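You operate a simulated robot arm through the tools that you are given. There is no shell and no other tool. Be economical: measure what you need, move in short steps, check, and stop when the job is done.

The job below is to be done with a simulated two-armed robot. You get a single attempt, and the scene is never put back.

TASK
Wipe up the spill on the top of the pump bench with the green towel and put it back.

It is judged by the outcome, as a careful person would: the job done as asked, and still so three seconds after it is handed in. It fails if anything else is knocked over, pushed out of place, dropped, spilled or broken. Flat cloth is picked up by pressing the open fingertips on it (5 to 10 N) and closing them slowly along it; thin cloth reads only 2 to 8 mm in the jaws.

THE ROBOT
Two 7-joint arms with two-finger parallel grippers on one trunk, on a base that drives. Base frame: it is fixed to the floor where the robot stands at the start and does not move with it; the origin is under the middle of the robot, x ahead of it, y to its left, z up. Units: m, rad, N and s.
The left shoulder is at the start at [0.07, 0.134, 1.151], the right one opposite. Payload 1.57 kg a hand.
The TCP of each hand is the grasp point between the finger pads, 0.03 m short of the fingertips. In the tool frame z runs along the fingers and y along their closing line. The gripper opens to 0.08 m. The fingers are 0.017 m wide and 0.012 m thick; the gripper's body (0.04 by 0.082 m) begins 0.08 m behind the TCP.
Orientation is told as [roll, pitch, yaw] about the base's x, y, z axes, in that order, counted from this pose: with the fingers straight down and closing along the base's y, the tool's x points along the base's -x, its y along +y and its z along -z.

THE INTERFACE
- The arms move only by the tool move_arm. It takes "left_rows", "right_rows" or both (then of equal length, played together; a hand with none holds still); each is a list of rows, each a list of 7 numbers: the finger opening in m, from 0 to 0.08, then the shift along the tool's x, y, z in m, then the turn, a rotation vector about the tool's x, y, z in rad. In form: [[gripper, x, y, z, wx, wy, wz], ...]. A call has 1 to 10 rows; each row shifts and turns the commanded pose from where the row before left it, along the tool's axes as they then stand. Rows are played at 5 a second. More than 0.05 m and 0.15 rad between two rows, or a gripper value outside its range, and nothing of the call is played. A pose out of reach is approached as far as the arm can. The call stops where the force on the tool passes 40 N (or 10 N more than at its start, if that is more) or the arm is blocked; 0.2 s more then pass. Each finger travels about 0.153 m/s and halts on what it meets, pressing with about 34 N; the grip force reading is that of the motor and also rises with nothing between the fingers. The clock runs only during rows and for 0.2 s after the last one: add rows that do not move to give the fingers time. The reply holds the time, the measured pose of the TCP, the force on the tool along the base axes, the opening and the grip force, in the units named above and with some noise, with the torque about the TCP (base axes, N m) and any sound that the robot's microphone picked up.
- Cameras (640 x 400 px; columns grow to the right, rows downward): "scene" is now at [0.123, 0.0361, 1.3656]; the picture's right is [0.46, -0.89, 0.00], its down [-0.62, -0.33, -0.71] and it looks along [0.63, 0.33, -0.70] (base axes); focal length 264 px, centre (320, 200). "left" rides on the left gripper at [0.072, 0.007, -0.122] in its tool frame; the picture's right is [-0.09, 1.00, 0.00], its down [-0.84, -0.08, -0.54] and it looks along [-0.54, -0.05, 0.84] (tool axes); focal length 238 px, centre (320, 200). "right" rides on the right gripper at [0.072, -0.007, -0.122] in its tool frame; the picture's right is [0.09, 1.00, 0.00], its down [-0.84, 0.08, -0.54] and it looks along [-0.54, 0.05, 0.84] (tool axes); focal length 238 px, centre (320, 200). There is no depth. A picture from a camera that has moved, and an enlarged one, comes with that camera's place and axes in the base frame and with its lens.
- snapshot(camera): a new picture of that camera. No time passes.
- move_column(by): slides the trunk up (or, below 0, down) by that many m; the arms and the scene camera ride with it, the base frame stays. It gives what a move gives, with no picture.
- drive_base(legs): drives the robot by 1 to 6 legs, each [ahead, left, turn to the left] in m, m and rad, along the robot's own axes; the way and the turn of a leg run together, so that a leg with both is an arc; at most 1.5 m and 3.142 rad a leg. The arms and the cameras ride along, it lands a little off, and it stops where it bumps. It gives what a move gives.
- turn_head(pan, tilt): turns the head with the scene camera to pan (to the left, within 1.501 rad either way) and tilt (down, from -0.506 to 1.204), counted from straight ahead of the robot. It gives what a move gives.
- close_up(camera, box): a new picture of the part [left, top, right, bottom] of that camera's present view, enlarged. No time passes.
- finish_job(): hands the job in; it is judged then, once.

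Work in short steps. Places have to be worked out from the pictures, the camera data and where the tool is seen: move nearer, look again, correct. Check each grasp and each placing, and mend what went wrong. You have 120 turns and 108 pictures in all, those below and enlarged ones among them. Open the grippers and draw the arms clear of the work before you hand the job in, unless the task says otherwise; then end with one line.

The tools are called after "Request:" by a JSON object that holds its "op" and its "data". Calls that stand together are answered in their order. move_arm: Moves the arms, as the interface text tells. Its arguments: {"type":"object","properties":{"left_rows":{"type":"array","items":{"type":"array","items":{"type":"number"}}},"right_rows":{"type":"array","items":{"type":"array","items":{"type":"number"}}}},"required":[]} The other tools are called the same way: move_column (by) slides the trunk up or down; drive_base (legs) drives the base; turn_head (pan, tilt) turns the head that bears the scene camera; snapshot (camera) takes a picture; close_up (camera, box) takes an enlarged picture of a part of a camera's view; finish_job () hands the job in.

At the start:

```text
time_s: 0.0
left_eef_pos: [0.34, 0.4324, 1.1274]
left_ee_rot: [-0.002, -0.001, 0.001]
left_wrist_force: [-0.3, -0.9, 0.7]
left_wrist_torque: [0.02, 0.03, 0.01]
left_gripper_width: 0.08
left_grip_force: 0.1
right_eef_pos: [0.388, 0.0354, 1.15]
right_ee_rot: [-0.001, 0.001, -0.001]
right_wrist_force: [0.1, -0.5, 0.2]
right_wrist_torque: [-0.03, 0.01, 0.01]
right_gripper_width: 0.0799
right_grip_force: 0.1
trunk travel left (down, up): [-0.725, 0.215]
robot x, y, heading: [-0.0049, -0.0007, -0.003]
head pan, tilt: [0.482, 0.777]
```

scene: 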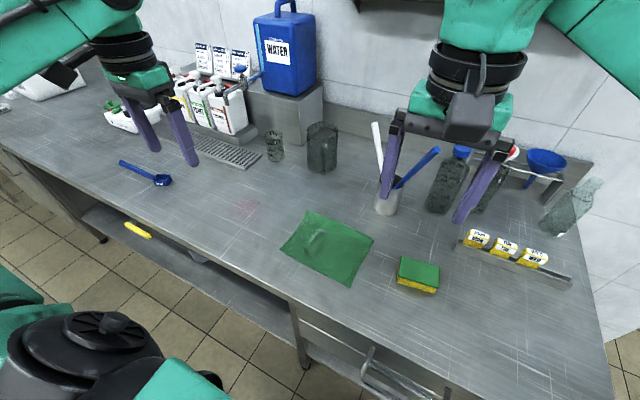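
right: 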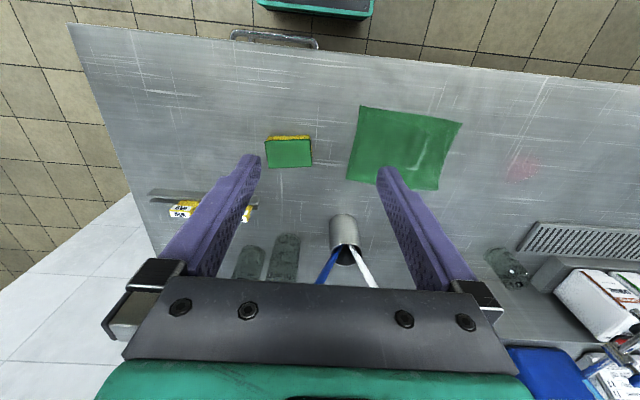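
left: 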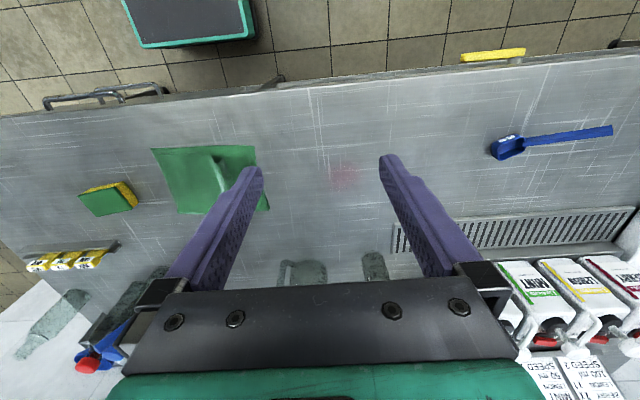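

I judge the spill to be near [0.52, 0.51] and the towel to span x 0.43–0.60, y 0.115–0.325. I'll zoom in on both.

Request:
{"op": "close_up", "data": {"camera": "scene", "box": [200, 160, 400, 300]}}

Request:
{"op": "close_up", "data": {"camera": "left", "box": [140, 120, 400, 280]}}

```text
2.86 times, centred on (300, 230) of scene
camera zoom: at [0.123, 0.0361, 1.3656], right [0.46, -0.89, 0.0], down [-0.62, -0.33, -0.71], along [0.63, 0.33, -0.7], focal length 754 px, centre (377, 114)
```

zoom: 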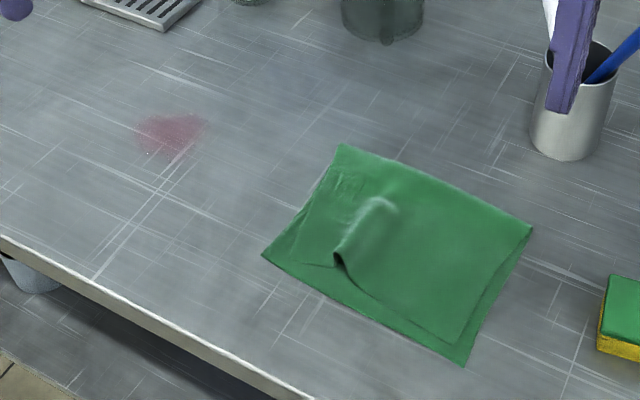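

```text
2.46 times, centred on (270, 200) of left
camera zoom: at [0.2674, 0.441, 1.2496], right [0.09, 1.0, 0.0], down [0.84, -0.08, 0.54], along [0.54, -0.05, -0.84], focal length 587 px, centre (443, 200)
```

zoom: 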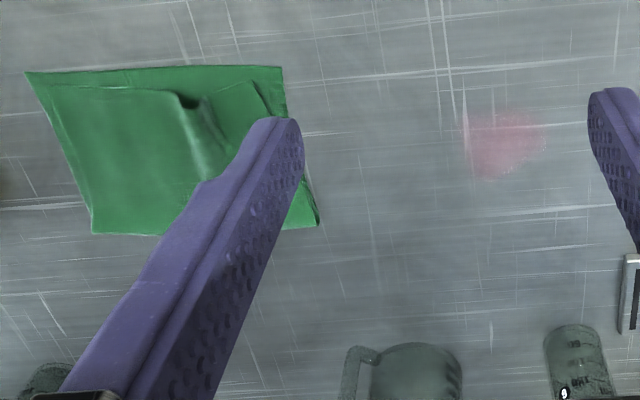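

The towel has a raised ridge running along x at y≈0.25 (x 0.47–0.545), which suits a pinch along y. I'll drive left 0.25 m so the left hand reaches both towel and spill.

Request:
{"op": "drive_base", "data": {"legs": [[0, 0.25, 0]]}}

Request:
{"op": "turn_head", "data": {"pan": 0.1, "tilt": 0.85}}

Request:
{"op": "snapshot", "data": {"camera": "scene"}}

```text
time_s: 1.8
left_eef_pos: [0.3403, 0.6804, 1.1279]
left_ee_rot: [0.003, -0.002, -0.002]
left_wrist_force: [0.0, -0.7, -0.2]
left_wrist_torque: [0.03, 0.01, 0.02]
left_gripper_width: 0.08
left_grip_force: 0.2
right_eef_pos: [0.3879, 0.2821, 1.1491]
right_ee_rot: [0.002, 0.001, 0.0]
right_wrist_force: [0.2, 0.5, 1.1]
right_wrist_torque: [0.04, -0.01, 0.06]
right_gripper_width: 0.0799
right_grip_force: 0.1
trunk travel left (down, up): [-0.725, 0.215]
robot x, y, heading: [-0.0011, 0.2491, -0.006]
head pan, tilt: [0.482, 0.777]
```

```text
time_s: 2.7
left_eef_pos: [0.3397, 0.6842, 1.1275]
left_ee_rot: [-0.001, 0.001, -0.002]
left_wrist_force: [0.1, 0.2, 0.1]
left_wrist_torque: [0.02, 0.0, -0.03]
left_gripper_width: 0.0798
left_grip_force: 0.1
right_eef_pos: [0.389, 0.284, 1.1505]
right_ee_rot: [0.0, -0.002, 0.0]
right_wrist_force: [0.4, -0.6, -0.2]
right_wrist_torque: [0.0, 0.02, 0.02]
right_gripper_width: 0.08
right_grip_force: 0.0
trunk travel left (down, up): [-0.725, 0.215]
robot x, y, heading: [0.002, 0.2486, -0.003]
head pan, tilt: [0.099, 0.85]
```

```text
102 pictures are left
camera scene: at [0.1285, 0.2559, 1.3598], right [0.1, -0.99, 0.0], down [-0.75, -0.07, -0.66], along [0.66, 0.07, -0.75], focal length 264 px, centre (320, 200)
```

scene: 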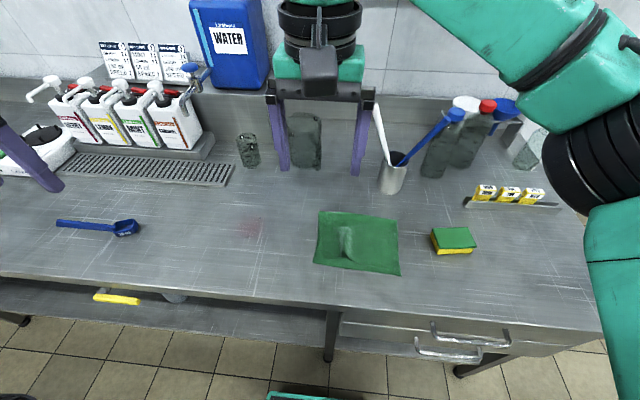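

The right hand hovers over the towel area, so I'll move it aside to the right while bringing the left hand high above the ridge.

Request:
{"op": "move_arm", "data": {"left_rows": [[0.08, -0.0165, -0.043, 0, 0, 0, 0], [0.08, -0.0165, -0.043, 0, 0, 0, 0], [0.08, -0.0165, -0.043, 0, 0, 0, 0], [0.08, -0.0165, -0.043, 0, 0, 0, 0], [0.08, -0.0165, -0.043, 0, 0, 0, 0], [0.08, -0.0165, -0.043, 0, 0, 0, 0], [0.08, -0.0165, -0.043, 0, 0, 0, 0], [0.08, -0.0165, -0.043, 0, 0, 0, 0], [0.08, -0.0165, -0.043, 0, 0, 0, 0], [0.08, -0.0165, -0.043, 0, 0, 0, 0]], "right_rows": [[0.08, 0, -0.045, 0, 0, 0, 0], [0.08, 0, -0.045, 0, 0, 0, 0], [0.08, 0, -0.045, 0, 0, 0, 0], [0.08, 0, -0.045, 0, 0, 0, 0], [0.08, 0, -0.045, 0, 0, 0, 0], [0.08, 0, -0.045, 0, 0, 0, 0], [0.08, 0, -0.045, 0, 0, 0, 0], [0.08, 0, 0, 0, 0, 0, 0], [0.08, 0, 0, 0, 0, 0, 0], [0.08, 0, 0, 0, 0, 0, 0]]}}

Request:
{"op": "snapshot", "data": {"camera": "left"}}

Request:
{"op": "snapshot", "data": {"camera": "scene"}}

```text
time_s: 4.9
left_eef_pos: [0.4685, 0.3565, 1.1293]
left_ee_rot: [0.003, 0.0, -0.001]
left_wrist_force: [-0.1, 0.2, 0.1]
left_wrist_torque: [0.0, 0.02, 0.0]
left_gripper_width: 0.0799
left_grip_force: 0.0
left hand out of reach, approached as far as the arm can: row 8, 9, 10
right_eef_pos: [0.3892, -0.0315, 1.1486]
right_ee_rot: [0.002, 0.0, -0.001]
right_wrist_force: [-0.1, 0.5, -0.4]
right_wrist_torque: [0.03, -0.01, 0.0]
right_gripper_width: 0.0798
right_grip_force: 0.0
trunk travel left (down, up): [-0.725, 0.215]
robot x, y, heading: [0.0023, 0.2495, 0.002]
head pan, tilt: [0.099, 0.85]
```

```text
101 pictures are left
camera left: at [0.3969, 0.3644, 1.2505], right [0.09, 1.0, 0.0], down [0.84, -0.08, 0.54], along [0.54, -0.05, -0.84], focal length 238 px, centre (320, 200)
```

left: 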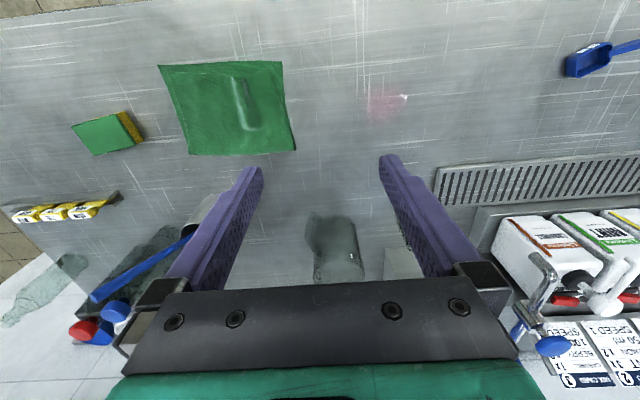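

```text
100 pictures are left
camera scene: at [0.1287, 0.2546, 1.3598], right [0.1, -1.0, 0.0], down [-0.75, -0.07, -0.66], along [0.66, 0.07, -0.75], focal length 264 px, centre (320, 200)
```

scene: 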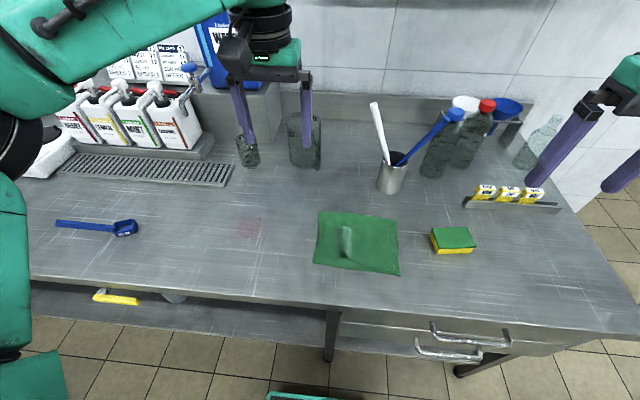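

Reach at this height is limited; nothing is disturbed. I'll descend to z≈0.93 and see where the hand goes.

Request:
{"op": "move_arm", "data": {"left_rows": [[0.08, 0, 0, 0.04, 0, 0, 0], [0.08, 0, 0, 0.04, 0, 0, 0], [0.08, 0, 0, 0.04, 0, 0, 0], [0.08, 0, 0, 0.04, 0, 0, 0], [0.08, 0, 0, 0.0, 0, 0, 0]]}}

```text
time_s: 6.1
left_eef_pos: [0.4693, 0.3585, 0.9651]
left_ee_rot: [0.0, 0.0, -0.003]
left_wrist_force: [0.4, -0.1, 0.3]
left_wrist_torque: [0.0, 0.01, -0.01]
left_gripper_width: 0.08
left_grip_force: 0.0
right_eef_pos: [0.389, -0.0314, 1.1483]
right_ee_rot: [0.001, 0.001, -0.001]
right_wrist_force: [0.2, -0.6, 0.2]
right_wrist_torque: [-0.01, -0.03, 0.01]
right_gripper_width: 0.08
right_grip_force: 0.1
trunk travel left (down, up): [-0.725, 0.215]
robot x, y, heading: [0.0029, 0.2506, 0.001]
head pan, tilt: [0.099, 0.85]
```

The command was clipped to the reached pose. Now I move over the ridge, to about [0.50, 0.235].

Request:
{"op": "move_arm", "data": {"left_rows": [[0.08, -0.006, -0.03, 0, 0, 0, 0], [0.08, -0.006, -0.03, 0, 0, 0, 0], [0.08, -0.006, -0.03, 0, 0, 0, 0], [0.08, -0.006, -0.03, 0, 0, 0, 0], [0.08, 0, 0, 0.0, 0, 0, 0]]}}

Request:
{"op": "snapshot", "data": {"camera": "left"}}

Request:
{"op": "snapshot", "data": {"camera": "scene"}}

```text
time_s: 7.3
left_eef_pos: [0.4384, 0.3142, 0.9807]
left_ee_rot: [-0.002, 0.0, -0.002]
left_wrist_force: [-0.1, -0.2, 0.2]
left_wrist_torque: [0.0, 0.0, -0.01]
left_gripper_width: 0.0798
left_grip_force: 0.0
left hand out of reach, approached as far as the arm can: row 1, 2, 3, 4
right_eef_pos: [0.3889, -0.0304, 1.1502]
right_ee_rot: [-0.001, 0.002, -0.001]
right_wrist_force: [0.0, -1.5, 0.2]
right_wrist_torque: [0.02, 0.02, -0.03]
right_gripper_width: 0.0798
right_grip_force: 0.1
trunk travel left (down, up): [-0.725, 0.215]
robot x, y, heading: [-0.0024, 0.2484, 0.001]
head pan, tilt: [0.099, 0.85]
```

```text
99 pictures are left
camera left: at [0.3663, 0.3232, 1.103], right [0.09, 1.0, 0.0], down [0.84, -0.08, 0.54], along [0.54, -0.05, -0.84], focal length 238 px, centre (320, 200)
```

left: 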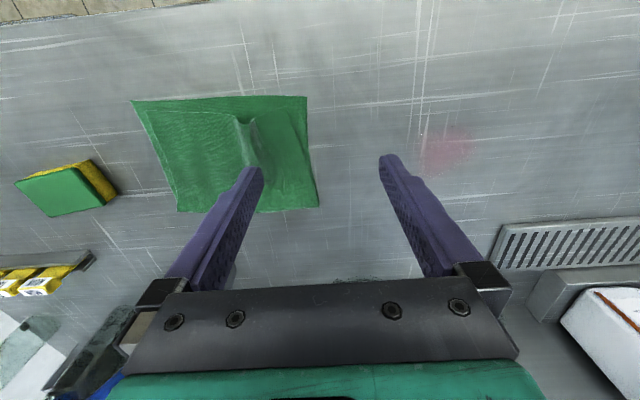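

```text
98 pictures are left
camera scene: at [0.1283, 0.2554, 1.3598], right [0.1, -1.0, 0.0], down [-0.75, -0.07, -0.66], along [0.66, 0.07, -0.75], focal length 264 px, centre (320, 200)
```

scene: 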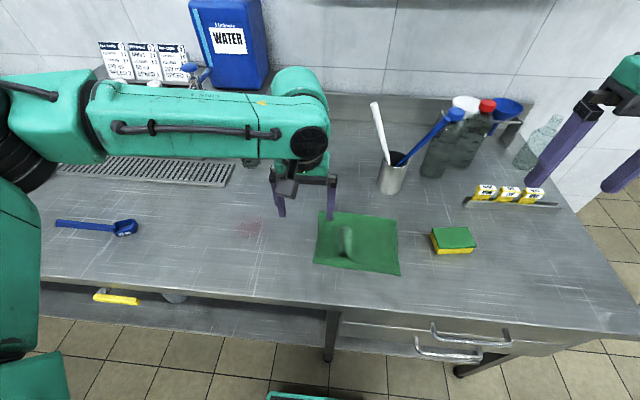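

The left arm can't reach across at this stance, so I'll drive back right 0.2 m so the towel sits about 20° to its left side.

Request:
{"op": "drive_base", "data": {"legs": [[0, -0.2, 0]]}}

Request:
{"op": "move_arm", "data": {"left_rows": [[0.08, -0.012, 0.03, 0, 0, 0, 0], [0.08, -0.012, 0.03, 0, 0, 0, 0], [0.08, -0.012, 0.03, 0, 0, 0, 0], [0.08, -0.012, 0.03, 0.02, 0, 0, 0], [0.08, 0, 0, 0.0, 0, 0, 0]]}}

Request:
{"op": "snapshot", "data": {"camera": "left"}}

Request:
{"op": "snapshot", "data": {"camera": "scene"}}

```text
time_s: 8.9
left_eef_pos: [0.4389, 0.1166, 0.9807]
left_ee_rot: [-0.005, 0.0, 0.002]
left_wrist_force: [0.4, 1.0, 0.1]
left_wrist_torque: [-0.02, -0.01, 0.03]
left_gripper_width: 0.0801
left_grip_force: 0.0
right_eef_pos: [0.3901, -0.23, 1.1493]
right_ee_rot: [-0.001, 0.0, 0.001]
right_wrist_force: [-0.1, -0.1, 0.1]
right_wrist_torque: [-0.02, 0.01, -0.01]
right_gripper_width: 0.0798
right_grip_force: 0.0
trunk travel left (down, up): [-0.725, 0.215]
robot x, y, heading: [0.0025, 0.0508, 0.002]
head pan, tilt: [0.099, 0.85]
```

```text
time_s: 10.1
left_eef_pos: [0.4866, 0.2376, 0.9594]
left_ee_rot: [0.0, -0.003, 0.002]
left_wrist_force: [0.5, -1.1, 0.4]
left_wrist_torque: [-0.01, 0.0, -0.01]
left_gripper_width: 0.0802
left_grip_force: 0.0
right_eef_pos: [0.3909, -0.2309, 1.1482]
right_ee_rot: [0.0, 0.002, 0.002]
right_wrist_force: [0.5, -0.1, -0.1]
right_wrist_torque: [0.02, 0.02, 0.01]
right_gripper_width: 0.0799
right_grip_force: 0.0
trunk travel left (down, up): [-0.725, 0.215]
robot x, y, heading: [-0.0002, 0.0509, 0.003]
head pan, tilt: [0.099, 0.85]
```

```text
97 pictures are left
camera left: at [0.4151, 0.2438, 1.0812], right [0.09, 1.0, 0.0], down [0.84, -0.08, 0.54], along [0.54, -0.05, -0.84], focal length 238 px, centre (320, 200)
```

left: 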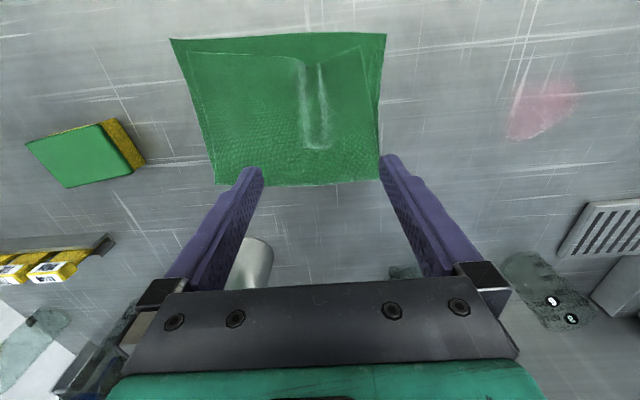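

```text
96 pictures are left
camera scene: at [0.1283, 0.0551, 1.3598], right [0.1, -0.99, 0.0], down [-0.75, -0.08, -0.66], along [0.66, 0.07, -0.75], focal length 264 px, centre (320, 200)
```

scene: 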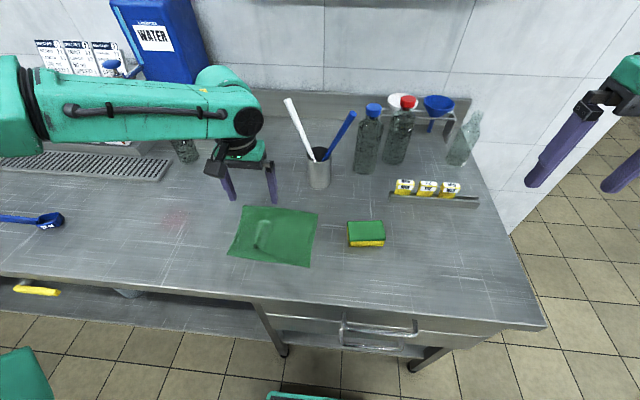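

Ridge center is about [0.475, 0.23], running along x. I'll align and descend to just above it and look again.

Request:
{"op": "move_arm", "data": {"left_rows": [[0.08, 0.005, -0.004, 0.03, 0, 0, 0], [0.08, 0.005, -0.004, 0.03, 0, 0, 0], [0.08, 0, 0, 0.03, 0, 0, 0], [0.08, 0, 0, 0.0, 0, 0, 0]]}}

Request:
{"op": "snapshot", "data": {"camera": "left"}}

Request:
{"op": "close_up", "data": {"camera": "scene", "box": [190, 160, 350, 280]}}

```text
time_s: 11.1
left_eef_pos: [0.4772, 0.2285, 0.8704]
left_ee_rot: [-0.001, -0.001, 0.0]
left_wrist_force: [-0.4, 0.1, 0.7]
left_wrist_torque: [-0.03, -0.01, -0.06]
left_gripper_width: 0.0798
left_grip_force: 0.0
right_eef_pos: [0.3905, -0.2301, 1.1498]
right_ee_rot: [0.0, 0.0, 0.002]
right_wrist_force: [-1.0, 0.3, -0.6]
right_wrist_torque: [-0.03, 0.04, -0.02]
right_gripper_width: 0.0801
right_grip_force: 0.0
trunk travel left (down, up): [-0.725, 0.215]
robot x, y, heading: [0.0012, 0.0455, 0.002]
head pan, tilt: [0.099, 0.85]
```

```text
95 pictures are left
camera left: at [0.4047, 0.2374, 0.9918], right [0.09, 1.0, 0.0], down [0.84, -0.07, 0.54], along [0.54, -0.05, -0.84], focal length 238 px, centre (320, 200)
```

left: 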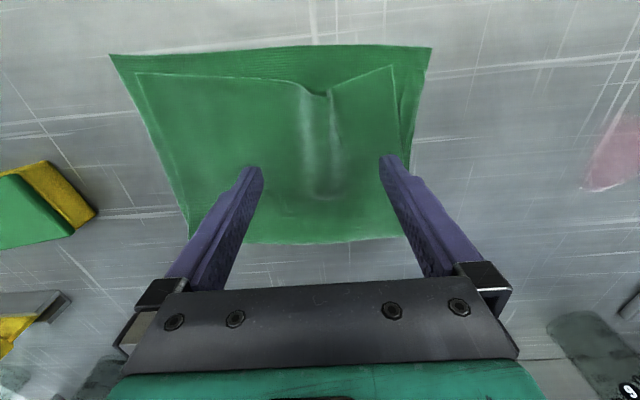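

```text
3.33 times, centred on (270, 220) of scene
camera zoom: at [0.1283, 0.0557, 1.3598], right [0.1, -0.99, 0.0], down [-0.75, -0.08, -0.66], along [0.66, 0.07, -0.75], focal length 880 px, centre (487, 133)
```

zoom: 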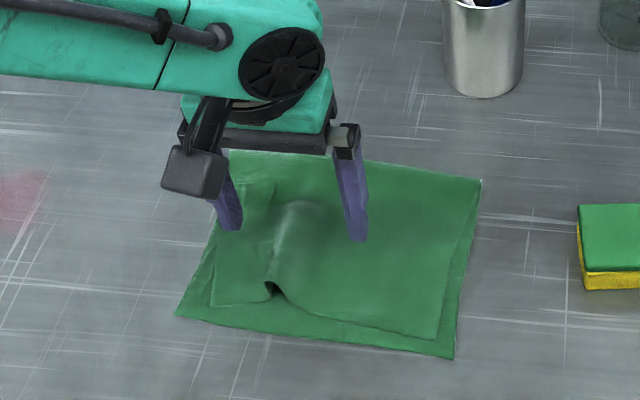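

The ridge lies centered between the fingers. I'll descend close to the cloth, then feel for contact.

Request:
{"op": "move_arm", "data": {"left_rows": [[0.08, 0, 0, 0.03, 0, 0, 0], [0.08, 0, 0, 0.02, 0, 0, 0], [0.08, 0, 0, 0.006, 0, 0, 0], [0.08, 0, 0, 0.0, 0, 0, 0]]}}

```text
time_s: 11.5
left_eef_pos: [0.4792, 0.2277, 0.8511]
left_ee_rot: [0.0, -0.019, -0.001]
left_wrist_force: [-2.5, 0.3, 13.4]
left_wrist_torque: [0.3, 0.17, 0.06]
left_gripper_width: 0.08
left_grip_force: 0.1
left hand out of reach, approached as far as the arm can: row 2
right_eef_pos: [0.3885, -0.2312, 1.1489]
right_ee_rot: [-0.002, -0.001, 0.002]
right_wrist_force: [0.1, 0.8, 0.3]
right_wrist_torque: [-0.03, 0.06, 0.02]
right_gripper_width: 0.0799
right_grip_force: 0.1
trunk travel left (down, up): [-0.725, 0.215]
robot x, y, heading: [0.0, 0.0466, 0.002]
head pan, tilt: [0.099, 0.85]
stopped in row 2 (left hand): the force on the tool passed its limit (the readings are from after the stop); the commanded pose is now the measured one
```

It stopped early at tip z≈0.82 with force, so something was touched. Looking.

Request:
{"op": "snapshot", "data": {"camera": "left"}}

Request:
{"op": "snapshot", "data": {"camera": "scene"}}

```text
93 pictures are left
camera left: at [0.4064, 0.2355, 0.9726], right [0.09, 1.0, 0.0], down [0.83, -0.08, 0.56], along [0.56, -0.05, -0.83], focal length 238 px, centre (320, 200)
```

left: 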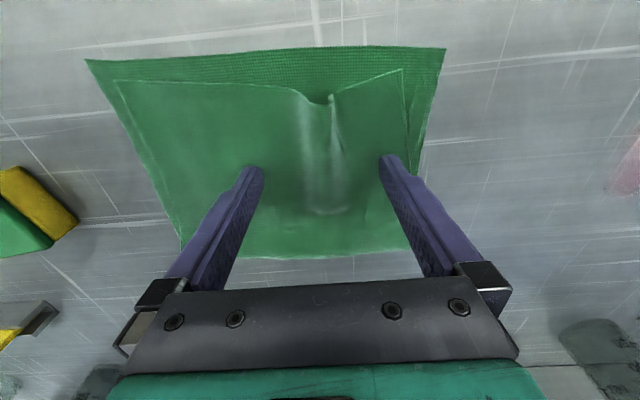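

```text
92 pictures are left
camera scene: at [0.1258, 0.0548, 1.3602], right [0.1, -0.99, 0.0], down [-0.75, -0.08, -0.66], along [0.66, 0.07, -0.75], focal length 264 px, centre (320, 200)
```

scene: 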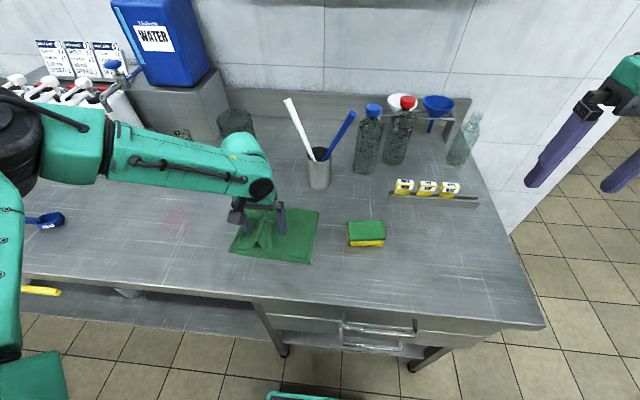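

The fingertips seem still above the cloth; the arm's posture jumped. I'll hold still and read the force again.

Request:
{"op": "move_arm", "data": {"left_rows": [[0.08, 0, 0, 0, 0, 0, 0], [0.08, 0, 0, 0.0, 0, 0, 0]]}}

Request:
{"op": "turn_head", "data": {"pan": 0.9, "tilt": 0.75}}

Request:
{"op": "snapshot", "data": {"camera": "scene"}}

```text
time_s: 12.1
left_eef_pos: [0.4813, 0.228, 0.8522]
left_ee_rot: [0.0, -0.021, -0.003]
left_wrist_force: [2.2, 0.2, 18.1]
left_wrist_torque: [0.45, -0.01, -0.05]
left_gripper_width: 0.08
left_grip_force: 0.0
right_eef_pos: [0.3886, -0.2314, 1.1492]
right_ee_rot: [-0.001, -0.002, 0.001]
right_wrist_force: [0.6, 0.8, 0.4]
right_wrist_torque: [-0.04, -0.03, 0.02]
right_gripper_width: 0.0798
right_grip_force: 0.1
trunk travel left (down, up): [-0.725, 0.215]
robot x, y, heading: [-0.0041, 0.0494, 0.0]
head pan, tilt: [0.099, 0.85]
```

```text
time_s: 13.2
left_eef_pos: [0.4811, 0.2274, 0.8519]
left_ee_rot: [0.0, -0.019, -0.002]
left_wrist_force: [4.5, 1.2, 25.8]
left_wrist_torque: [0.47, 0.0, -0.1]
left_gripper_width: 0.0801
left_grip_force: 0.1
right_eef_pos: [0.3886, -0.2309, 1.1499]
right_ee_rot: [0.003, -0.001, 0.003]
right_wrist_force: [-0.2, -0.1, -0.3]
right_wrist_torque: [0.01, -0.01, 0.01]
right_gripper_width: 0.0799
right_grip_force: 0.1
trunk travel left (down, up): [-0.725, 0.215]
robot x, y, heading: [0.0002, 0.0497, 0.001]
head pan, tilt: [0.901, 0.75]
```

```text
91 pictures are left
camera scene: at [0.099, 0.1112, 1.3683], right [0.78, -0.62, 0.0], down [-0.42, -0.53, -0.73], along [0.46, 0.57, -0.68], focal length 264 px, centre (320, 200)
```

scene: 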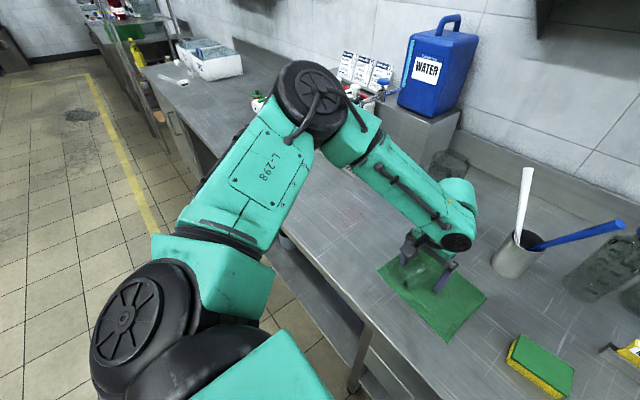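

Comparing the spill across three wrist views gives a consistent surface height of z≈0.82, not 0.773. The fingertips are therefore already pressing on the towel (about 25 N), so I'll ease up slightly.

Request:
{"op": "move_arm", "data": {"left_rows": [[0.08, 0, 0, -0.002, 0, 0, 0], [0.08, 0, 0, 0.0, 0, 0, 0]]}}

```text
time_s: 13.8
left_eef_pos: [0.4795, 0.2272, 0.8532]
left_ee_rot: [0.0, -0.015, 0.0]
left_wrist_force: [0.9, -0.5, 13.6]
left_wrist_torque: [0.23, 0.05, -0.01]
left_gripper_width: 0.0799
left_grip_force: 0.2
right_eef_pos: [0.3886, -0.2319, 1.1493]
right_ee_rot: [0.001, -0.002, 0.002]
right_wrist_force: [0.2, -0.4, 0.4]
right_wrist_torque: [0.02, 0.0, 0.01]
right_gripper_width: 0.0801
right_grip_force: 0.0
trunk travel left (down, up): [-0.725, 0.215]
robot x, y, heading: [-0.0018, 0.05, -0.0]
head pan, tilt: [0.901, 0.75]
```

13.6 N; easing 0.8 mm more for about 8–9 N, then closing slowly along the cloth.

Request:
{"op": "move_arm", "data": {"left_rows": [[0.08, 0, 0, -0.0008, 0, 0, 0], [0.07, 0, 0, 0, 0, 0, 0], [0.06, 0, 0, 0, 0, 0, 0], [0.05, 0, 0, 0, 0, 0, 0], [0.04, 0, 0, 0, 0, 0, 0], [0.03, 0, 0, 0, 0, 0, 0], [0.02, 0, 0, 0, 0, 0, 0], [0.01, 0, 0, 0, 0, 0, 0], [0.0, 0, 0, 0, 0, 0, 0], [0.0, 0, 0, 0, 0, 0, 0]]}}

Request:
{"op": "snapshot", "data": {"camera": "left"}}

```text
time_s: 16.0
left_eef_pos: [0.4828, 0.2291, 0.8542]
left_ee_rot: [-0.001, -0.016, 0.0]
left_wrist_force: [0.6, 0.3, 0.7]
left_wrist_torque: [0.01, -0.04, 0.02]
left_gripper_width: 0.0065
left_grip_force: 26.1
right_eef_pos: [0.3908, -0.2293, 1.1495]
right_ee_rot: [-0.001, 0.0, 0.002]
right_wrist_force: [-0.3, -0.2, -0.4]
right_wrist_torque: [0.0, -0.01, -0.01]
right_gripper_width: 0.0802
right_grip_force: 0.1
trunk travel left (down, up): [-0.725, 0.215]
robot x, y, heading: [0.0, 0.0507, -0.002]
head pan, tilt: [0.901, 0.75]
```

```text
90 pictures are left
camera left: at [0.4076, 0.2361, 0.9738], right [0.09, 1.0, 0.0], down [0.83, -0.08, 0.56], along [0.55, -0.05, -0.83], focal length 238 px, centre (320, 200)
```

left: 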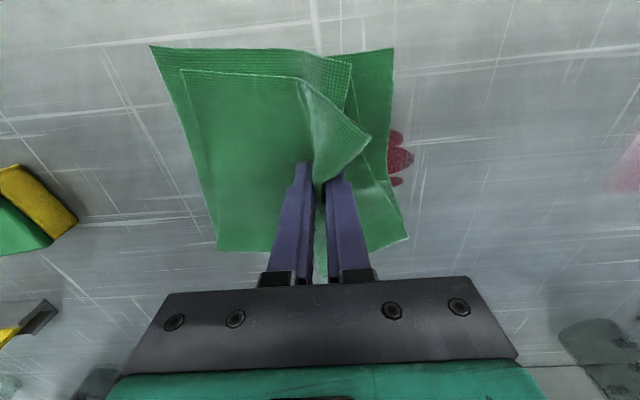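

Gripped at 6.5 mm, and a red patch has appeared beside the towel, formerly under it. I'll lift gently and inspect.

Request:
{"op": "move_arm", "data": {"left_rows": [[0.0, 0, 0, -0.02, 0, 0, 0], [0.0, 0, 0, -0.03, 0, 0, 0], [0.0, 0, 0, -0.03, 0, 0, 0], [0.0, 0, 0, -0.03, 0, 0, 0], [0.0, 0, 0, -0.03, 0, 0, 0], [0.0, 0, 0, 0, 0, 0, 0], [0.0, 0, 0, 0, 0, 0, 0]]}}

Request:
{"op": "turn_head", "data": {"pan": 0.3, "tilt": 0.85}}

Request:
{"op": "snapshot", "data": {"camera": "left"}}

Request:
{"op": "snapshot", "data": {"camera": "scene"}}

```text
time_s: 17.6
left_eef_pos: [0.4788, 0.2289, 0.9927]
left_ee_rot: [-0.001, -0.016, 0.002]
left_wrist_force: [-0.2, -0.1, -0.3]
left_wrist_torque: [-0.02, 0.04, 0.02]
left_gripper_width: 0.0064
left_grip_force: 26.2
right_eef_pos: [0.3909, -0.2303, 1.1488]
right_ee_rot: [0.001, 0.0, -0.001]
right_wrist_force: [-0.1, 0.0, 0.7]
right_wrist_torque: [0.04, -0.04, -0.04]
right_gripper_width: 0.0799
right_grip_force: 0.0
trunk travel left (down, up): [-0.725, 0.215]
robot x, y, heading: [-0.0014, 0.0504, 0.003]
head pan, tilt: [0.901, 0.75]
```

```text
time_s: 18.6
left_eef_pos: [0.4769, 0.2288, 0.9916]
left_ee_rot: [-0.003, -0.017, 0.002]
left_wrist_force: [0.2, 0.6, 0.7]
left_wrist_torque: [0.0, 0.01, -0.01]
left_gripper_width: 0.0062
left_grip_force: 25.7
right_eef_pos: [0.3903, -0.2298, 1.1487]
right_ee_rot: [-0.001, -0.001, 0.001]
right_wrist_force: [-0.2, -0.3, 0.5]
right_wrist_torque: [0.02, 0.04, 0.01]
right_gripper_width: 0.0798
right_grip_force: 0.0
trunk travel left (down, up): [-0.725, 0.215]
robot x, y, heading: [0.0005, 0.0499, 0.002]
head pan, tilt: [0.3, 0.85]
```

```text
89 pictures are left
camera left: at [0.4042, 0.2361, 1.1136], right [0.09, 1.0, 0.0], down [0.83, -0.08, 0.55], along [0.55, -0.05, -0.83], focal length 238 px, centre (320, 200)
```

left: 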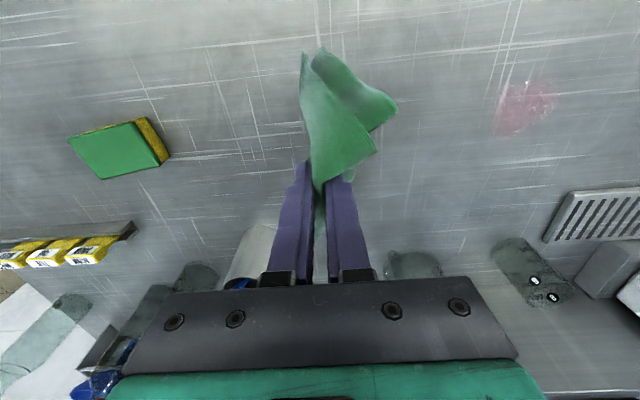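

```text
88 pictures are left
camera scene: at [0.1255, 0.0712, 1.3598], right [0.3, -0.95, 0.0], down [-0.72, -0.22, -0.66], along [0.63, 0.2, -0.75], focal length 264 px, centre (320, 200)
```

scene: 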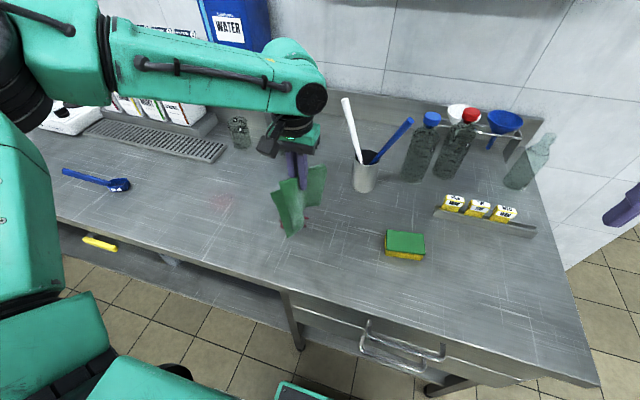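

The towel is held cleanly. Something red is on the bench under it; I'll lift a bit more and drive left to bring the towel over the visible spill, then look at the uncovered place.

Request:
{"op": "move_arm", "data": {"left_rows": [[0.0, 0, 0, -0.03, 0, 0, 0], [0.0, 0, 0, -0.02, 0, 0, 0], [0.0, 0, 0, 0, 0, 0, 0]]}}

Request:
{"op": "drive_base", "data": {"legs": [[0, 0.25, 0]]}}

Request:
{"op": "turn_head", "data": {"pan": 0.0, "tilt": 0.85}}

Request:
{"op": "snapshot", "data": {"camera": "scene"}}

Request:
{"op": "close_up", "data": {"camera": "scene", "box": [210, 180, 410, 305]}}

```text
time_s: 19.4
left_eef_pos: [0.4771, 0.2302, 1.0412]
left_ee_rot: [-0.001, -0.017, 0.0]
left_wrist_force: [0.1, 0.4, 0.2]
left_wrist_torque: [0.0, -0.04, 0.01]
left_gripper_width: 0.0066
left_grip_force: 26.5
right_eef_pos: [0.3909, -0.2297, 1.1484]
right_ee_rot: [-0.001, 0.002, 0.002]
right_wrist_force: [-0.3, 0.9, 0.5]
right_wrist_torque: [0.04, 0.03, 0.02]
right_gripper_width: 0.0798
right_grip_force: 0.0
trunk travel left (down, up): [-0.725, 0.215]
robot x, y, heading: [-0.0005, 0.0467, 0.002]
head pan, tilt: [0.3, 0.85]
```

```text
time_s: 21.3
left_eef_pos: [0.4769, 0.4815, 1.0429]
left_ee_rot: [-0.001, -0.016, 0.003]
left_wrist_force: [-0.3, 0.4, -0.5]
left_wrist_torque: [0.01, 0.02, -0.02]
left_gripper_width: 0.0065
left_grip_force: 26.1
right_eef_pos: [0.3895, 0.0208, 1.1479]
right_ee_rot: [0.003, 0.001, 0.005]
right_wrist_force: [-0.9, -0.9, -0.1]
right_wrist_torque: [-0.01, -0.02, 0.01]
right_gripper_width: 0.0803
right_grip_force: 0.1
trunk travel left (down, up): [-0.725, 0.215]
robot x, y, heading: [-0.0028, 0.3016, 0.006]
head pan, tilt: [0.3, 0.85]
```

```text
time_s: 22.1
left_eef_pos: [0.4764, 0.4832, 1.0428]
left_ee_rot: [-0.001, -0.018, 0.003]
left_wrist_force: [0.6, -0.1, 0.4]
left_wrist_torque: [-0.03, 0.0, 0.02]
left_gripper_width: 0.0062
left_grip_force: 26.2
right_eef_pos: [0.3903, 0.0233, 1.1482]
right_ee_rot: [0.0, -0.001, 0.006]
right_wrist_force: [0.8, -0.1, -0.2]
right_wrist_torque: [0.0, -0.02, 0.0]
right_gripper_width: 0.0799
right_grip_force: 0.0
trunk travel left (down, up): [-0.725, 0.215]
robot x, y, heading: [-0.0005, 0.3032, 0.01]
head pan, tilt: [0.0, 0.85]
```

```text
87 pictures are left
camera scene: at [0.1282, 0.3006, 1.3598], right [0.01, -1.0, 0.0], down [-0.75, 0.0, -0.66], along [0.66, 0.0, -0.75], focal length 264 px, centre (320, 200)
```

scene: 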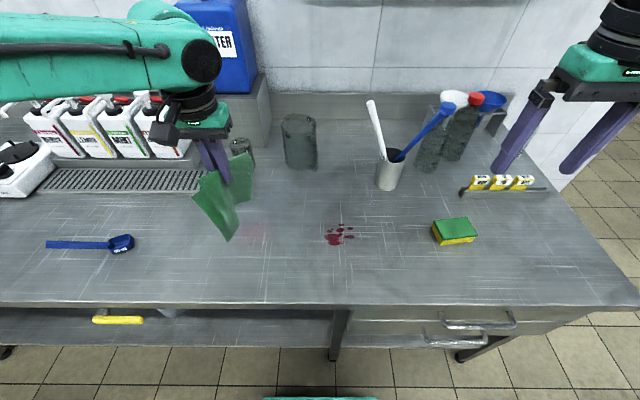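

```text
3.20 times, centred on (310, 242) of scene
camera zoom: at [0.1282, 0.3006, 1.3598], right [0.01, -1.0, 0.0], down [-0.75, 0.0, -0.66], along [0.66, 0.0, -0.75], focal length 844 px, centre (352, 64)
```

zoom: 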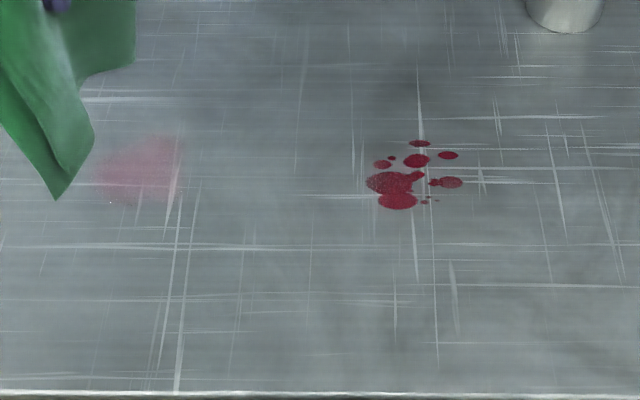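

Now clear: fresh dark-red drops lie at about [0.487, 0.26] where the towel was, and a pale stain at about [0.49, 0.465]. I'll wipe both, pale first since I am above it; lowering the towel there.

Request:
{"op": "move_arm", "data": {"left_rows": [[0.0, 0, 0.005, 0.04, 0, 0, 0], [0.0, 0, 0.005, 0.04, 0, 0, 0], [0.0, 0, 0.005, 0.04, 0, 0.008, 0], [0.0, 0, 0.005, 0.035, 0, 0.008, 0], [0.0, 0, 0, 0.01, 0, 0, 0], [0.0, 0, 0, 0.01, 0, 0, 0], [0.0, 0, 0, 0, 0, 0, 0]]}}

Request:
{"op": "snapshot", "data": {"camera": "left"}}

Request:
{"op": "snapshot", "data": {"camera": "scene"}}

```text
time_s: 23.7
left_eef_pos: [0.4768, 0.5027, 0.867]
left_ee_rot: [-0.002, 0.0, 0.004]
left_wrist_force: [0.6, 0.0, 1.3]
left_wrist_torque: [0.02, 0.0, 0.0]
left_gripper_width: 0.0062
left_grip_force: 26.1
right_eef_pos: [0.3914, 0.0223, 1.1489]
right_ee_rot: [0.002, 0.001, 0.005]
right_wrist_force: [1.0, 0.8, -0.2]
right_wrist_torque: [-0.02, 0.03, 0.0]
right_gripper_width: 0.0801
right_grip_force: 0.0
trunk travel left (down, up): [-0.725, 0.215]
robot x, y, heading: [0.0016, 0.2979, 0.007]
head pan, tilt: [0.0, 0.85]
```

```text
85 pictures are left
camera left: at [0.4063, 0.5102, 0.9885], right [0.09, 1.0, 0.0], down [0.84, -0.07, 0.54], along [0.54, -0.05, -0.84], focal length 238 px, centre (320, 200)
```

left: 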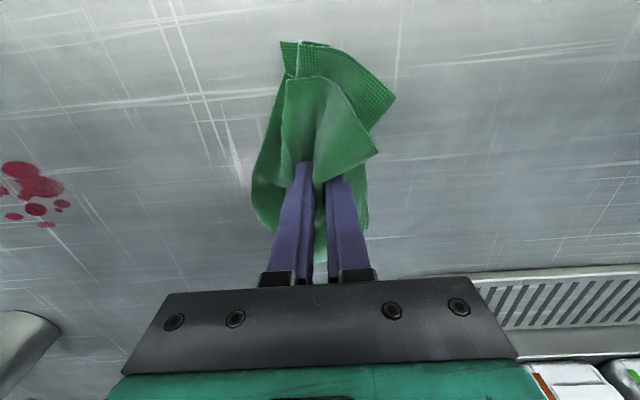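

```text
84 pictures are left
camera scene: at [0.1282, 0.3001, 1.3598], right [0.01, -1.0, 0.0], down [-0.75, 0.0, -0.66], along [0.66, 0.0, -0.75], focal length 264 px, centre (320, 200)
```

scene: 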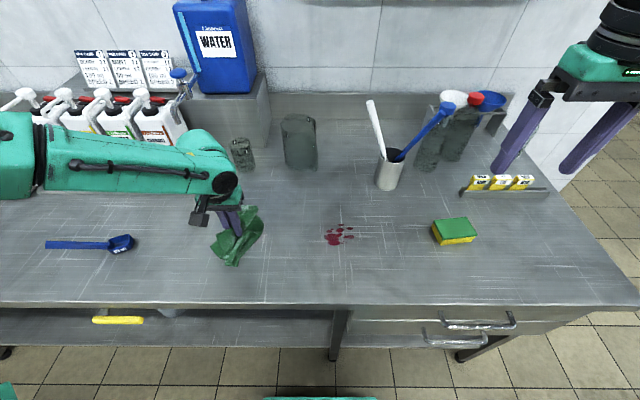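

The cloth is bunched on the surface. I'll press down in small steps until about 8 N.

Request:
{"op": "move_arm", "data": {"left_rows": [[0.0, 0, 0, 0.005, 0, 0, 0], [0.0, 0, 0, 0.004, 0, 0, 0], [0.0, 0, 0, 0, 0, 0, 0]]}}

```text
time_s: 24.5
left_eef_pos: [0.4782, 0.5017, 0.8573]
left_ee_rot: [-0.001, 0.001, 0.002]
left_wrist_force: [0.3, 0.7, 0.6]
left_wrist_torque: [0.03, 0.0, -0.05]
left_gripper_width: 0.0062
left_grip_force: 26.4
right_eef_pos: [0.39, 0.0224, 1.1488]
right_ee_rot: [0.0, 0.0, 0.006]
right_wrist_force: [0.3, -0.7, -0.8]
right_wrist_torque: [-0.02, 0.03, -0.01]
right_gripper_width: 0.0799
right_grip_force: 0.0
trunk travel left (down, up): [-0.725, 0.215]
robot x, y, heading: [-0.0019, 0.3026, 0.004]
head pan, tilt: [0.0, 0.85]
```

Request:
{"op": "move_arm", "data": {"left_rows": [[0.0, 0, 0, 0.003, 0, 0, 0], [0.0, 0, 0, 0.002, 0, 0, 0], [0.0, 0, 0, 0, 0, 0, 0]]}}

```text
time_s: 25.3
left_eef_pos: [0.4769, 0.5009, 0.8563]
left_ee_rot: [-0.002, -0.004, 0.005]
left_wrist_force: [1.7, 3.3, 12.4]
left_wrist_torque: [0.05, -0.09, 0.04]
left_gripper_width: 0.0063
left_grip_force: 25.8
right_eef_pos: [0.3885, 0.021, 1.149]
right_ee_rot: [0.0, 0.0, 0.005]
right_wrist_force: [-0.3, -0.5, 0.2]
right_wrist_torque: [0.02, 0.0, 0.0]
right_gripper_width: 0.0799
right_grip_force: 0.1
trunk travel left (down, up): [-0.725, 0.215]
robot x, y, heading: [-0.003, 0.3003, 0.006]
head pan, tilt: [0.0, 0.85]
```

Pressing at 12 N. Now sweeping back and forth across the pale stain.

Request:
{"op": "move_arm", "data": {"left_rows": [[0.0, 0.012, 0, 0, 0, 0, 0], [0.0, 0, -0.04, 0, 0, 0, 0], [0.0, 0, -0.04, 0, 0, 0, 0], [0.0, -0.02, 0, 0, 0, 0, 0], [0.0, 0, 0.04, 0, 0, 0, 0], [0.0, 0, 0.04, 0, 0, 0, 0], [0.0, -0.02, 0, 0, 0, 0, 0], [0.0, 0, -0.04, 0, 0, 0, 0], [0.0, 0, -0.04, 0, 0, 0, 0], [0.0, -0.02, 0, 0, 0, 0, 0]]}}

Request:
{"op": "move_arm", "data": {"left_rows": [[0.0, 0, 0.04, 0, 0, 0, 0], [0.0, 0, 0.04, 0, 0, 0, 0], [0.0, 0.01, 0, 0, 0, 0, 0], [0.0, 0, -0.04, 0, 0, 0, 0], [0.0, 0, -0.04, 0, 0, 0, 0], [0.0, 0.02, 0, 0, 0, 0, 0], [0.0, 0, 0.04, 0, 0, 0, 0], [0.0, 0, 0.04, 0, 0, 0, 0], [0.0, 0.02, 0, 0, 0, 0, 0], [0.0, 0, -0.04, 0, 0, 0, 0]]}}

Request:
{"op": "snapshot", "data": {"camera": "scene"}}

```text
time_s: 27.5
left_eef_pos: [0.4879, 0.4573, 0.8792]
left_ee_rot: [-0.004, 0.0, 0.003]
left_wrist_force: [-0.5, -0.6, -0.5]
left_wrist_torque: [0.0, -0.01, 0.03]
left_gripper_width: 0.0035
left_grip_force: 23.9
left hand out of reach, approached as far as the arm can: row 3, 4, 9, 10
right_eef_pos: [0.3906, 0.0234, 1.1481]
right_ee_rot: [-0.001, 0.002, 0.004]
right_wrist_force: [-0.5, 0.1, 0.4]
right_wrist_torque: [0.01, -0.01, 0.0]
right_gripper_width: 0.0799
right_grip_force: 0.2
trunk travel left (down, up): [-0.725, 0.215]
robot x, y, heading: [0.0005, 0.3046, 0.005]
head pan, tilt: [0.0, 0.85]
```

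```text
time_s: 29.7
left_eef_pos: [0.4399, 0.4932, 0.8794]
left_ee_rot: [0.002, 0.002, 0.003]
left_wrist_force: [0.8, 0.1, 0.2]
left_wrist_torque: [0.03, 0.0, -0.01]
left_gripper_width: 0.0034
left_grip_force: 24.5
right_eef_pos: [0.3917, 0.0204, 1.1473]
right_ee_rot: [0.001, 0.002, 0.005]
right_wrist_force: [0.1, -0.9, -0.6]
right_wrist_torque: [0.01, 0.0, 0.0]
right_gripper_width: 0.0801
right_grip_force: 0.0
trunk travel left (down, up): [-0.725, 0.215]
robot x, y, heading: [-0.0005, 0.301, 0.003]
head pan, tilt: [0.0, 0.85]
```

```text
83 pictures are left
camera scene: at [0.1294, 0.2973, 1.3597], right [0.01, -1.0, 0.0], down [-0.75, 0.0, -0.66], along [0.66, 0.01, -0.75], focal length 264 px, centre (320, 200)
```

scene: 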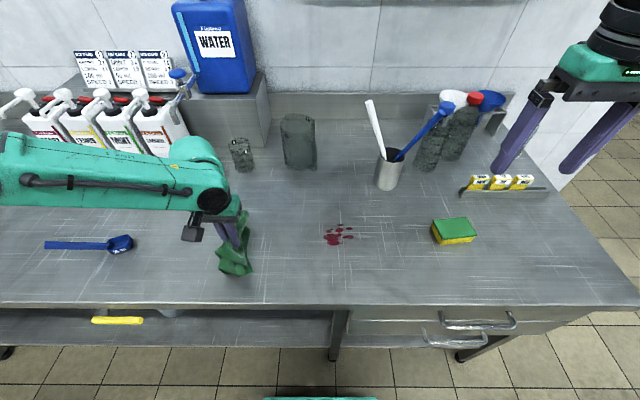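

Moving inward left the reachable zone and lifted the hand, and the grip thinned to 3.4 mm. I'll raise and check grip and stain.

Request:
{"op": "move_arm", "data": {"left_rows": [[0.0, 0, 0.02, -0.03, 0, 0, 0], [0.0, 0, 0.03, -0.04, 0, 0, 0], [0.0, 0, 0.03, -0.04, 0, 0, 0], [0.0, 0, 0.0, -0.03, 0, 0, 0], [0, 0, 0, 0, 0, 0, 0]]}}

Request:
{"op": "snapshot", "data": {"camera": "left"}}

Request:
{"op": "close_up", "data": {"camera": "scene", "box": [170, 160, 390, 297]}}

```text
time_s: 30.9
left_eef_pos: [0.4413, 0.5747, 1.0193]
left_ee_rot: [-0.001, 0.001, 0.002]
left_wrist_force: [-0.6, 0.3, -0.5]
left_wrist_torque: [0.01, -0.03, 0.03]
left_gripper_width: 0.0034
left_grip_force: 24.4
right_eef_pos: [0.391, 0.023, 1.1474]
right_ee_rot: [-0.001, 0.002, 0.005]
right_wrist_force: [-0.1, -0.1, -0.5]
right_wrist_torque: [-0.05, -0.02, -0.02]
right_gripper_width: 0.08
right_grip_force: 0.0
trunk travel left (down, up): [-0.725, 0.215]
robot x, y, heading: [-0.0037, 0.2958, 0.004]
head pan, tilt: [0.0, 0.85]
```

```text
82 pictures are left
camera left: at [0.3686, 0.5823, 1.1416], right [0.09, 1.0, 0.0], down [0.84, -0.07, 0.54], along [0.54, -0.05, -0.84], focal length 238 px, centre (320, 200)
```

left: 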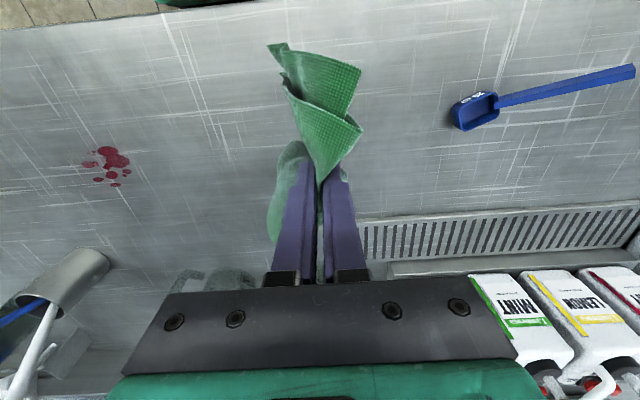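

```text
2.91 times, centred on (280, 228) of scene
camera zoom: at [0.1286, 0.2999, 1.3598], right [0.01, -1.0, 0.0], down [-0.75, 0.0, -0.66], along [0.66, 0.0, -0.75], focal length 768 px, centre (436, 117)
```

zoom: 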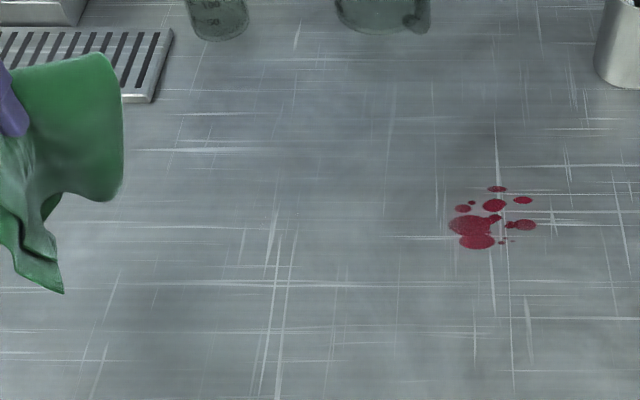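

The pale stain has been fully wiped away and the towel is still held. Now driving right 0.28 m to wipe the drops, keeping the hand in its comfortable zone.

Request:
{"op": "drive_base", "data": {"legs": [[0, -0.28, 0]]}}

Request:
{"op": "turn_head", "data": {"pan": 0.3, "tilt": 0.85}}

Request:
{"op": "snapshot", "data": {"camera": "scene"}}

Request:
{"op": "snapshot", "data": {"camera": "left"}}

```text
time_s: 32.8
left_eef_pos: [0.4422, 0.2969, 1.0188]
left_ee_rot: [0.0, 0.001, 0.002]
left_wrist_force: [0.7, -0.4, -1.3]
left_wrist_torque: [0.02, 0.02, 0.01]
left_gripper_width: 0.0031
left_grip_force: 24.4
right_eef_pos: [0.3909, -0.2528, 1.1491]
right_ee_rot: [0.0, 0.0, 0.005]
right_wrist_force: [0.5, 0.0, -0.2]
right_wrist_torque: [-0.01, 0.0, 0.0]
right_gripper_width: 0.0798
right_grip_force: 0.0
trunk travel left (down, up): [-0.725, 0.215]
robot x, y, heading: [0.0037, 0.0266, 0.005]
head pan, tilt: [0.0, 0.85]
```

```text
time_s: 33.6
left_eef_pos: [0.4414, 0.2968, 1.02]
left_ee_rot: [-0.003, 0.001, 0.002]
left_wrist_force: [1.0, -0.6, 0.6]
left_wrist_torque: [0.01, 0.01, 0.02]
left_gripper_width: 0.0036
left_grip_force: 24.4
right_eef_pos: [0.3926, -0.2543, 1.1487]
right_ee_rot: [0.0, 0.0, 0.005]
right_wrist_force: [-0.4, -0.2, -0.2]
right_wrist_torque: [-0.01, 0.01, 0.01]
right_gripper_width: 0.0803
right_grip_force: 0.1
trunk travel left (down, up): [-0.725, 0.215]
robot x, y, heading: [-0.001, 0.0206, 0.003]
head pan, tilt: [0.3, 0.85]
```

```text
80 pictures are left
camera scene: at [0.1259, 0.0456, 1.3598], right [0.3, -0.95, 0.0], down [-0.72, -0.22, -0.66], along [0.63, 0.2, -0.75], focal length 264 px, centre (320, 200)
```

scene: 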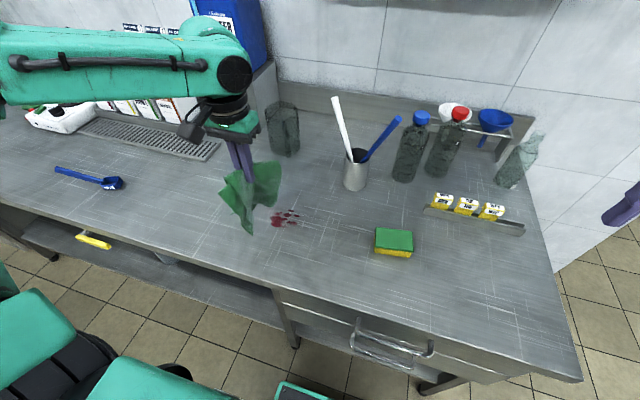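

```text
79 pictures are left
camera left: at [0.3699, 0.3047, 1.1414], right [0.09, 1.0, 0.0], down [0.84, -0.08, 0.54], along [0.54, -0.05, -0.84], focal length 238 px, centre (320, 200)
```

left: 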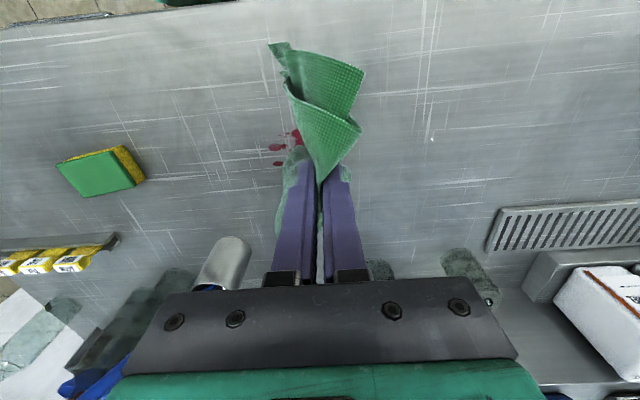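

Drops seen just right of the towel. Descending at [0.462, 0.295] beside them to near contact.

Request:
{"op": "move_arm", "data": {"left_rows": [[0.0, -0.01, 0, 0.04, 0, 0, 0], [0.0, -0.01, 0, 0.04, 0, 0, 0], [0.0, 0, 0, 0.04, 0, 0, 0], [0.0, 0, 0, 0.03, 0, 0, 0], [0.0, 0, 0, 0.008, 0, 0, 0], [0.0, 0, 0, 0.003, 0, 0, 0], [0.0, 0, 0, 0.002, 0, 0, 0], [0, 0, 0, 0, 0, 0, 0]]}}

```text
time_s: 35.4
left_eef_pos: [0.4609, 0.2968, 0.8578]
left_ee_rot: [0.0, -0.003, 0.002]
left_wrist_force: [3.1, 0.5, 13.3]
left_wrist_torque: [0.03, -0.09, -0.02]
left_gripper_width: 0.0031
left_grip_force: 24.3
right_eef_pos: [0.3903, -0.2546, 1.1486]
right_ee_rot: [0.0, 0.001, 0.006]
right_wrist_force: [-0.2, -0.6, -0.2]
right_wrist_torque: [-0.02, -0.01, 0.01]
right_gripper_width: 0.08
right_grip_force: 0.1
trunk travel left (down, up): [-0.725, 0.215]
robot x, y, heading: [-0.0016, 0.0221, 0.003]
head pan, tilt: [0.3, 0.85]
```

13 N contact. Sweeping inward over the drops, then back on shifted lines.

Request:
{"op": "move_arm", "data": {"left_rows": [[0.0, 0, -0.027, 0, 0, 0, 0], [0.0, 0, -0.027, 0, 0, 0, 0], [0.0, 0, -0.027, 0, 0, 0, 0], [0.0, -0.018, 0, 0, 0, 0, 0], [0.0, 0, 0.027, 0, 0, 0, 0], [0.0, 0, 0.027, 0, 0, 0, 0], [0.0, 0, 0.027, 0, 0, 0, 0], [0.0, -0.018, 0, 0, 0, 0, 0]]}}

Request:
{"op": "snapshot", "data": {"camera": "scene"}}

```text
time_s: 37.2
left_eef_pos: [0.4962, 0.2972, 0.8564]
left_ee_rot: [-0.001, 0.0, 0.003]
left_wrist_force: [-2.5, 1.3, 8.6]
left_wrist_torque: [0.06, 0.06, 0.0]
left_gripper_width: 0.0033
left_grip_force: 24.6
right_eef_pos: [0.3904, -0.2554, 1.1488]
right_ee_rot: [0.0, 0.001, 0.005]
right_wrist_force: [0.2, -0.6, 0.3]
right_wrist_torque: [-0.04, 0.03, 0.02]
right_gripper_width: 0.0802
right_grip_force: 0.0
trunk travel left (down, up): [-0.725, 0.215]
robot x, y, heading: [-0.0005, 0.0259, 0.005]
head pan, tilt: [0.3, 0.85]
```

```text
78 pictures are left
camera scene: at [0.1246, 0.0452, 1.36], right [0.3, -0.95, 0.0], down [-0.72, -0.22, -0.66], along [0.63, 0.2, -0.75], focal length 264 px, centre (320, 200)
```

scene: 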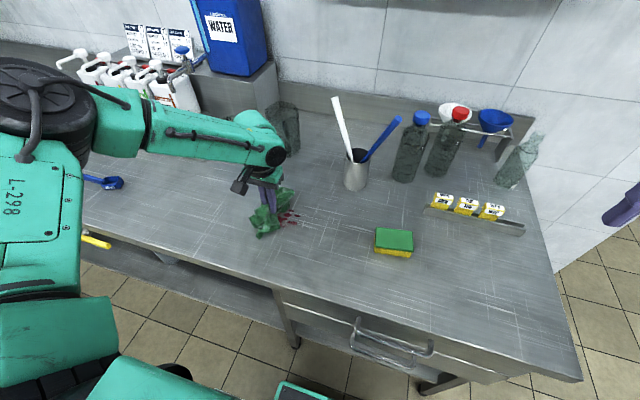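

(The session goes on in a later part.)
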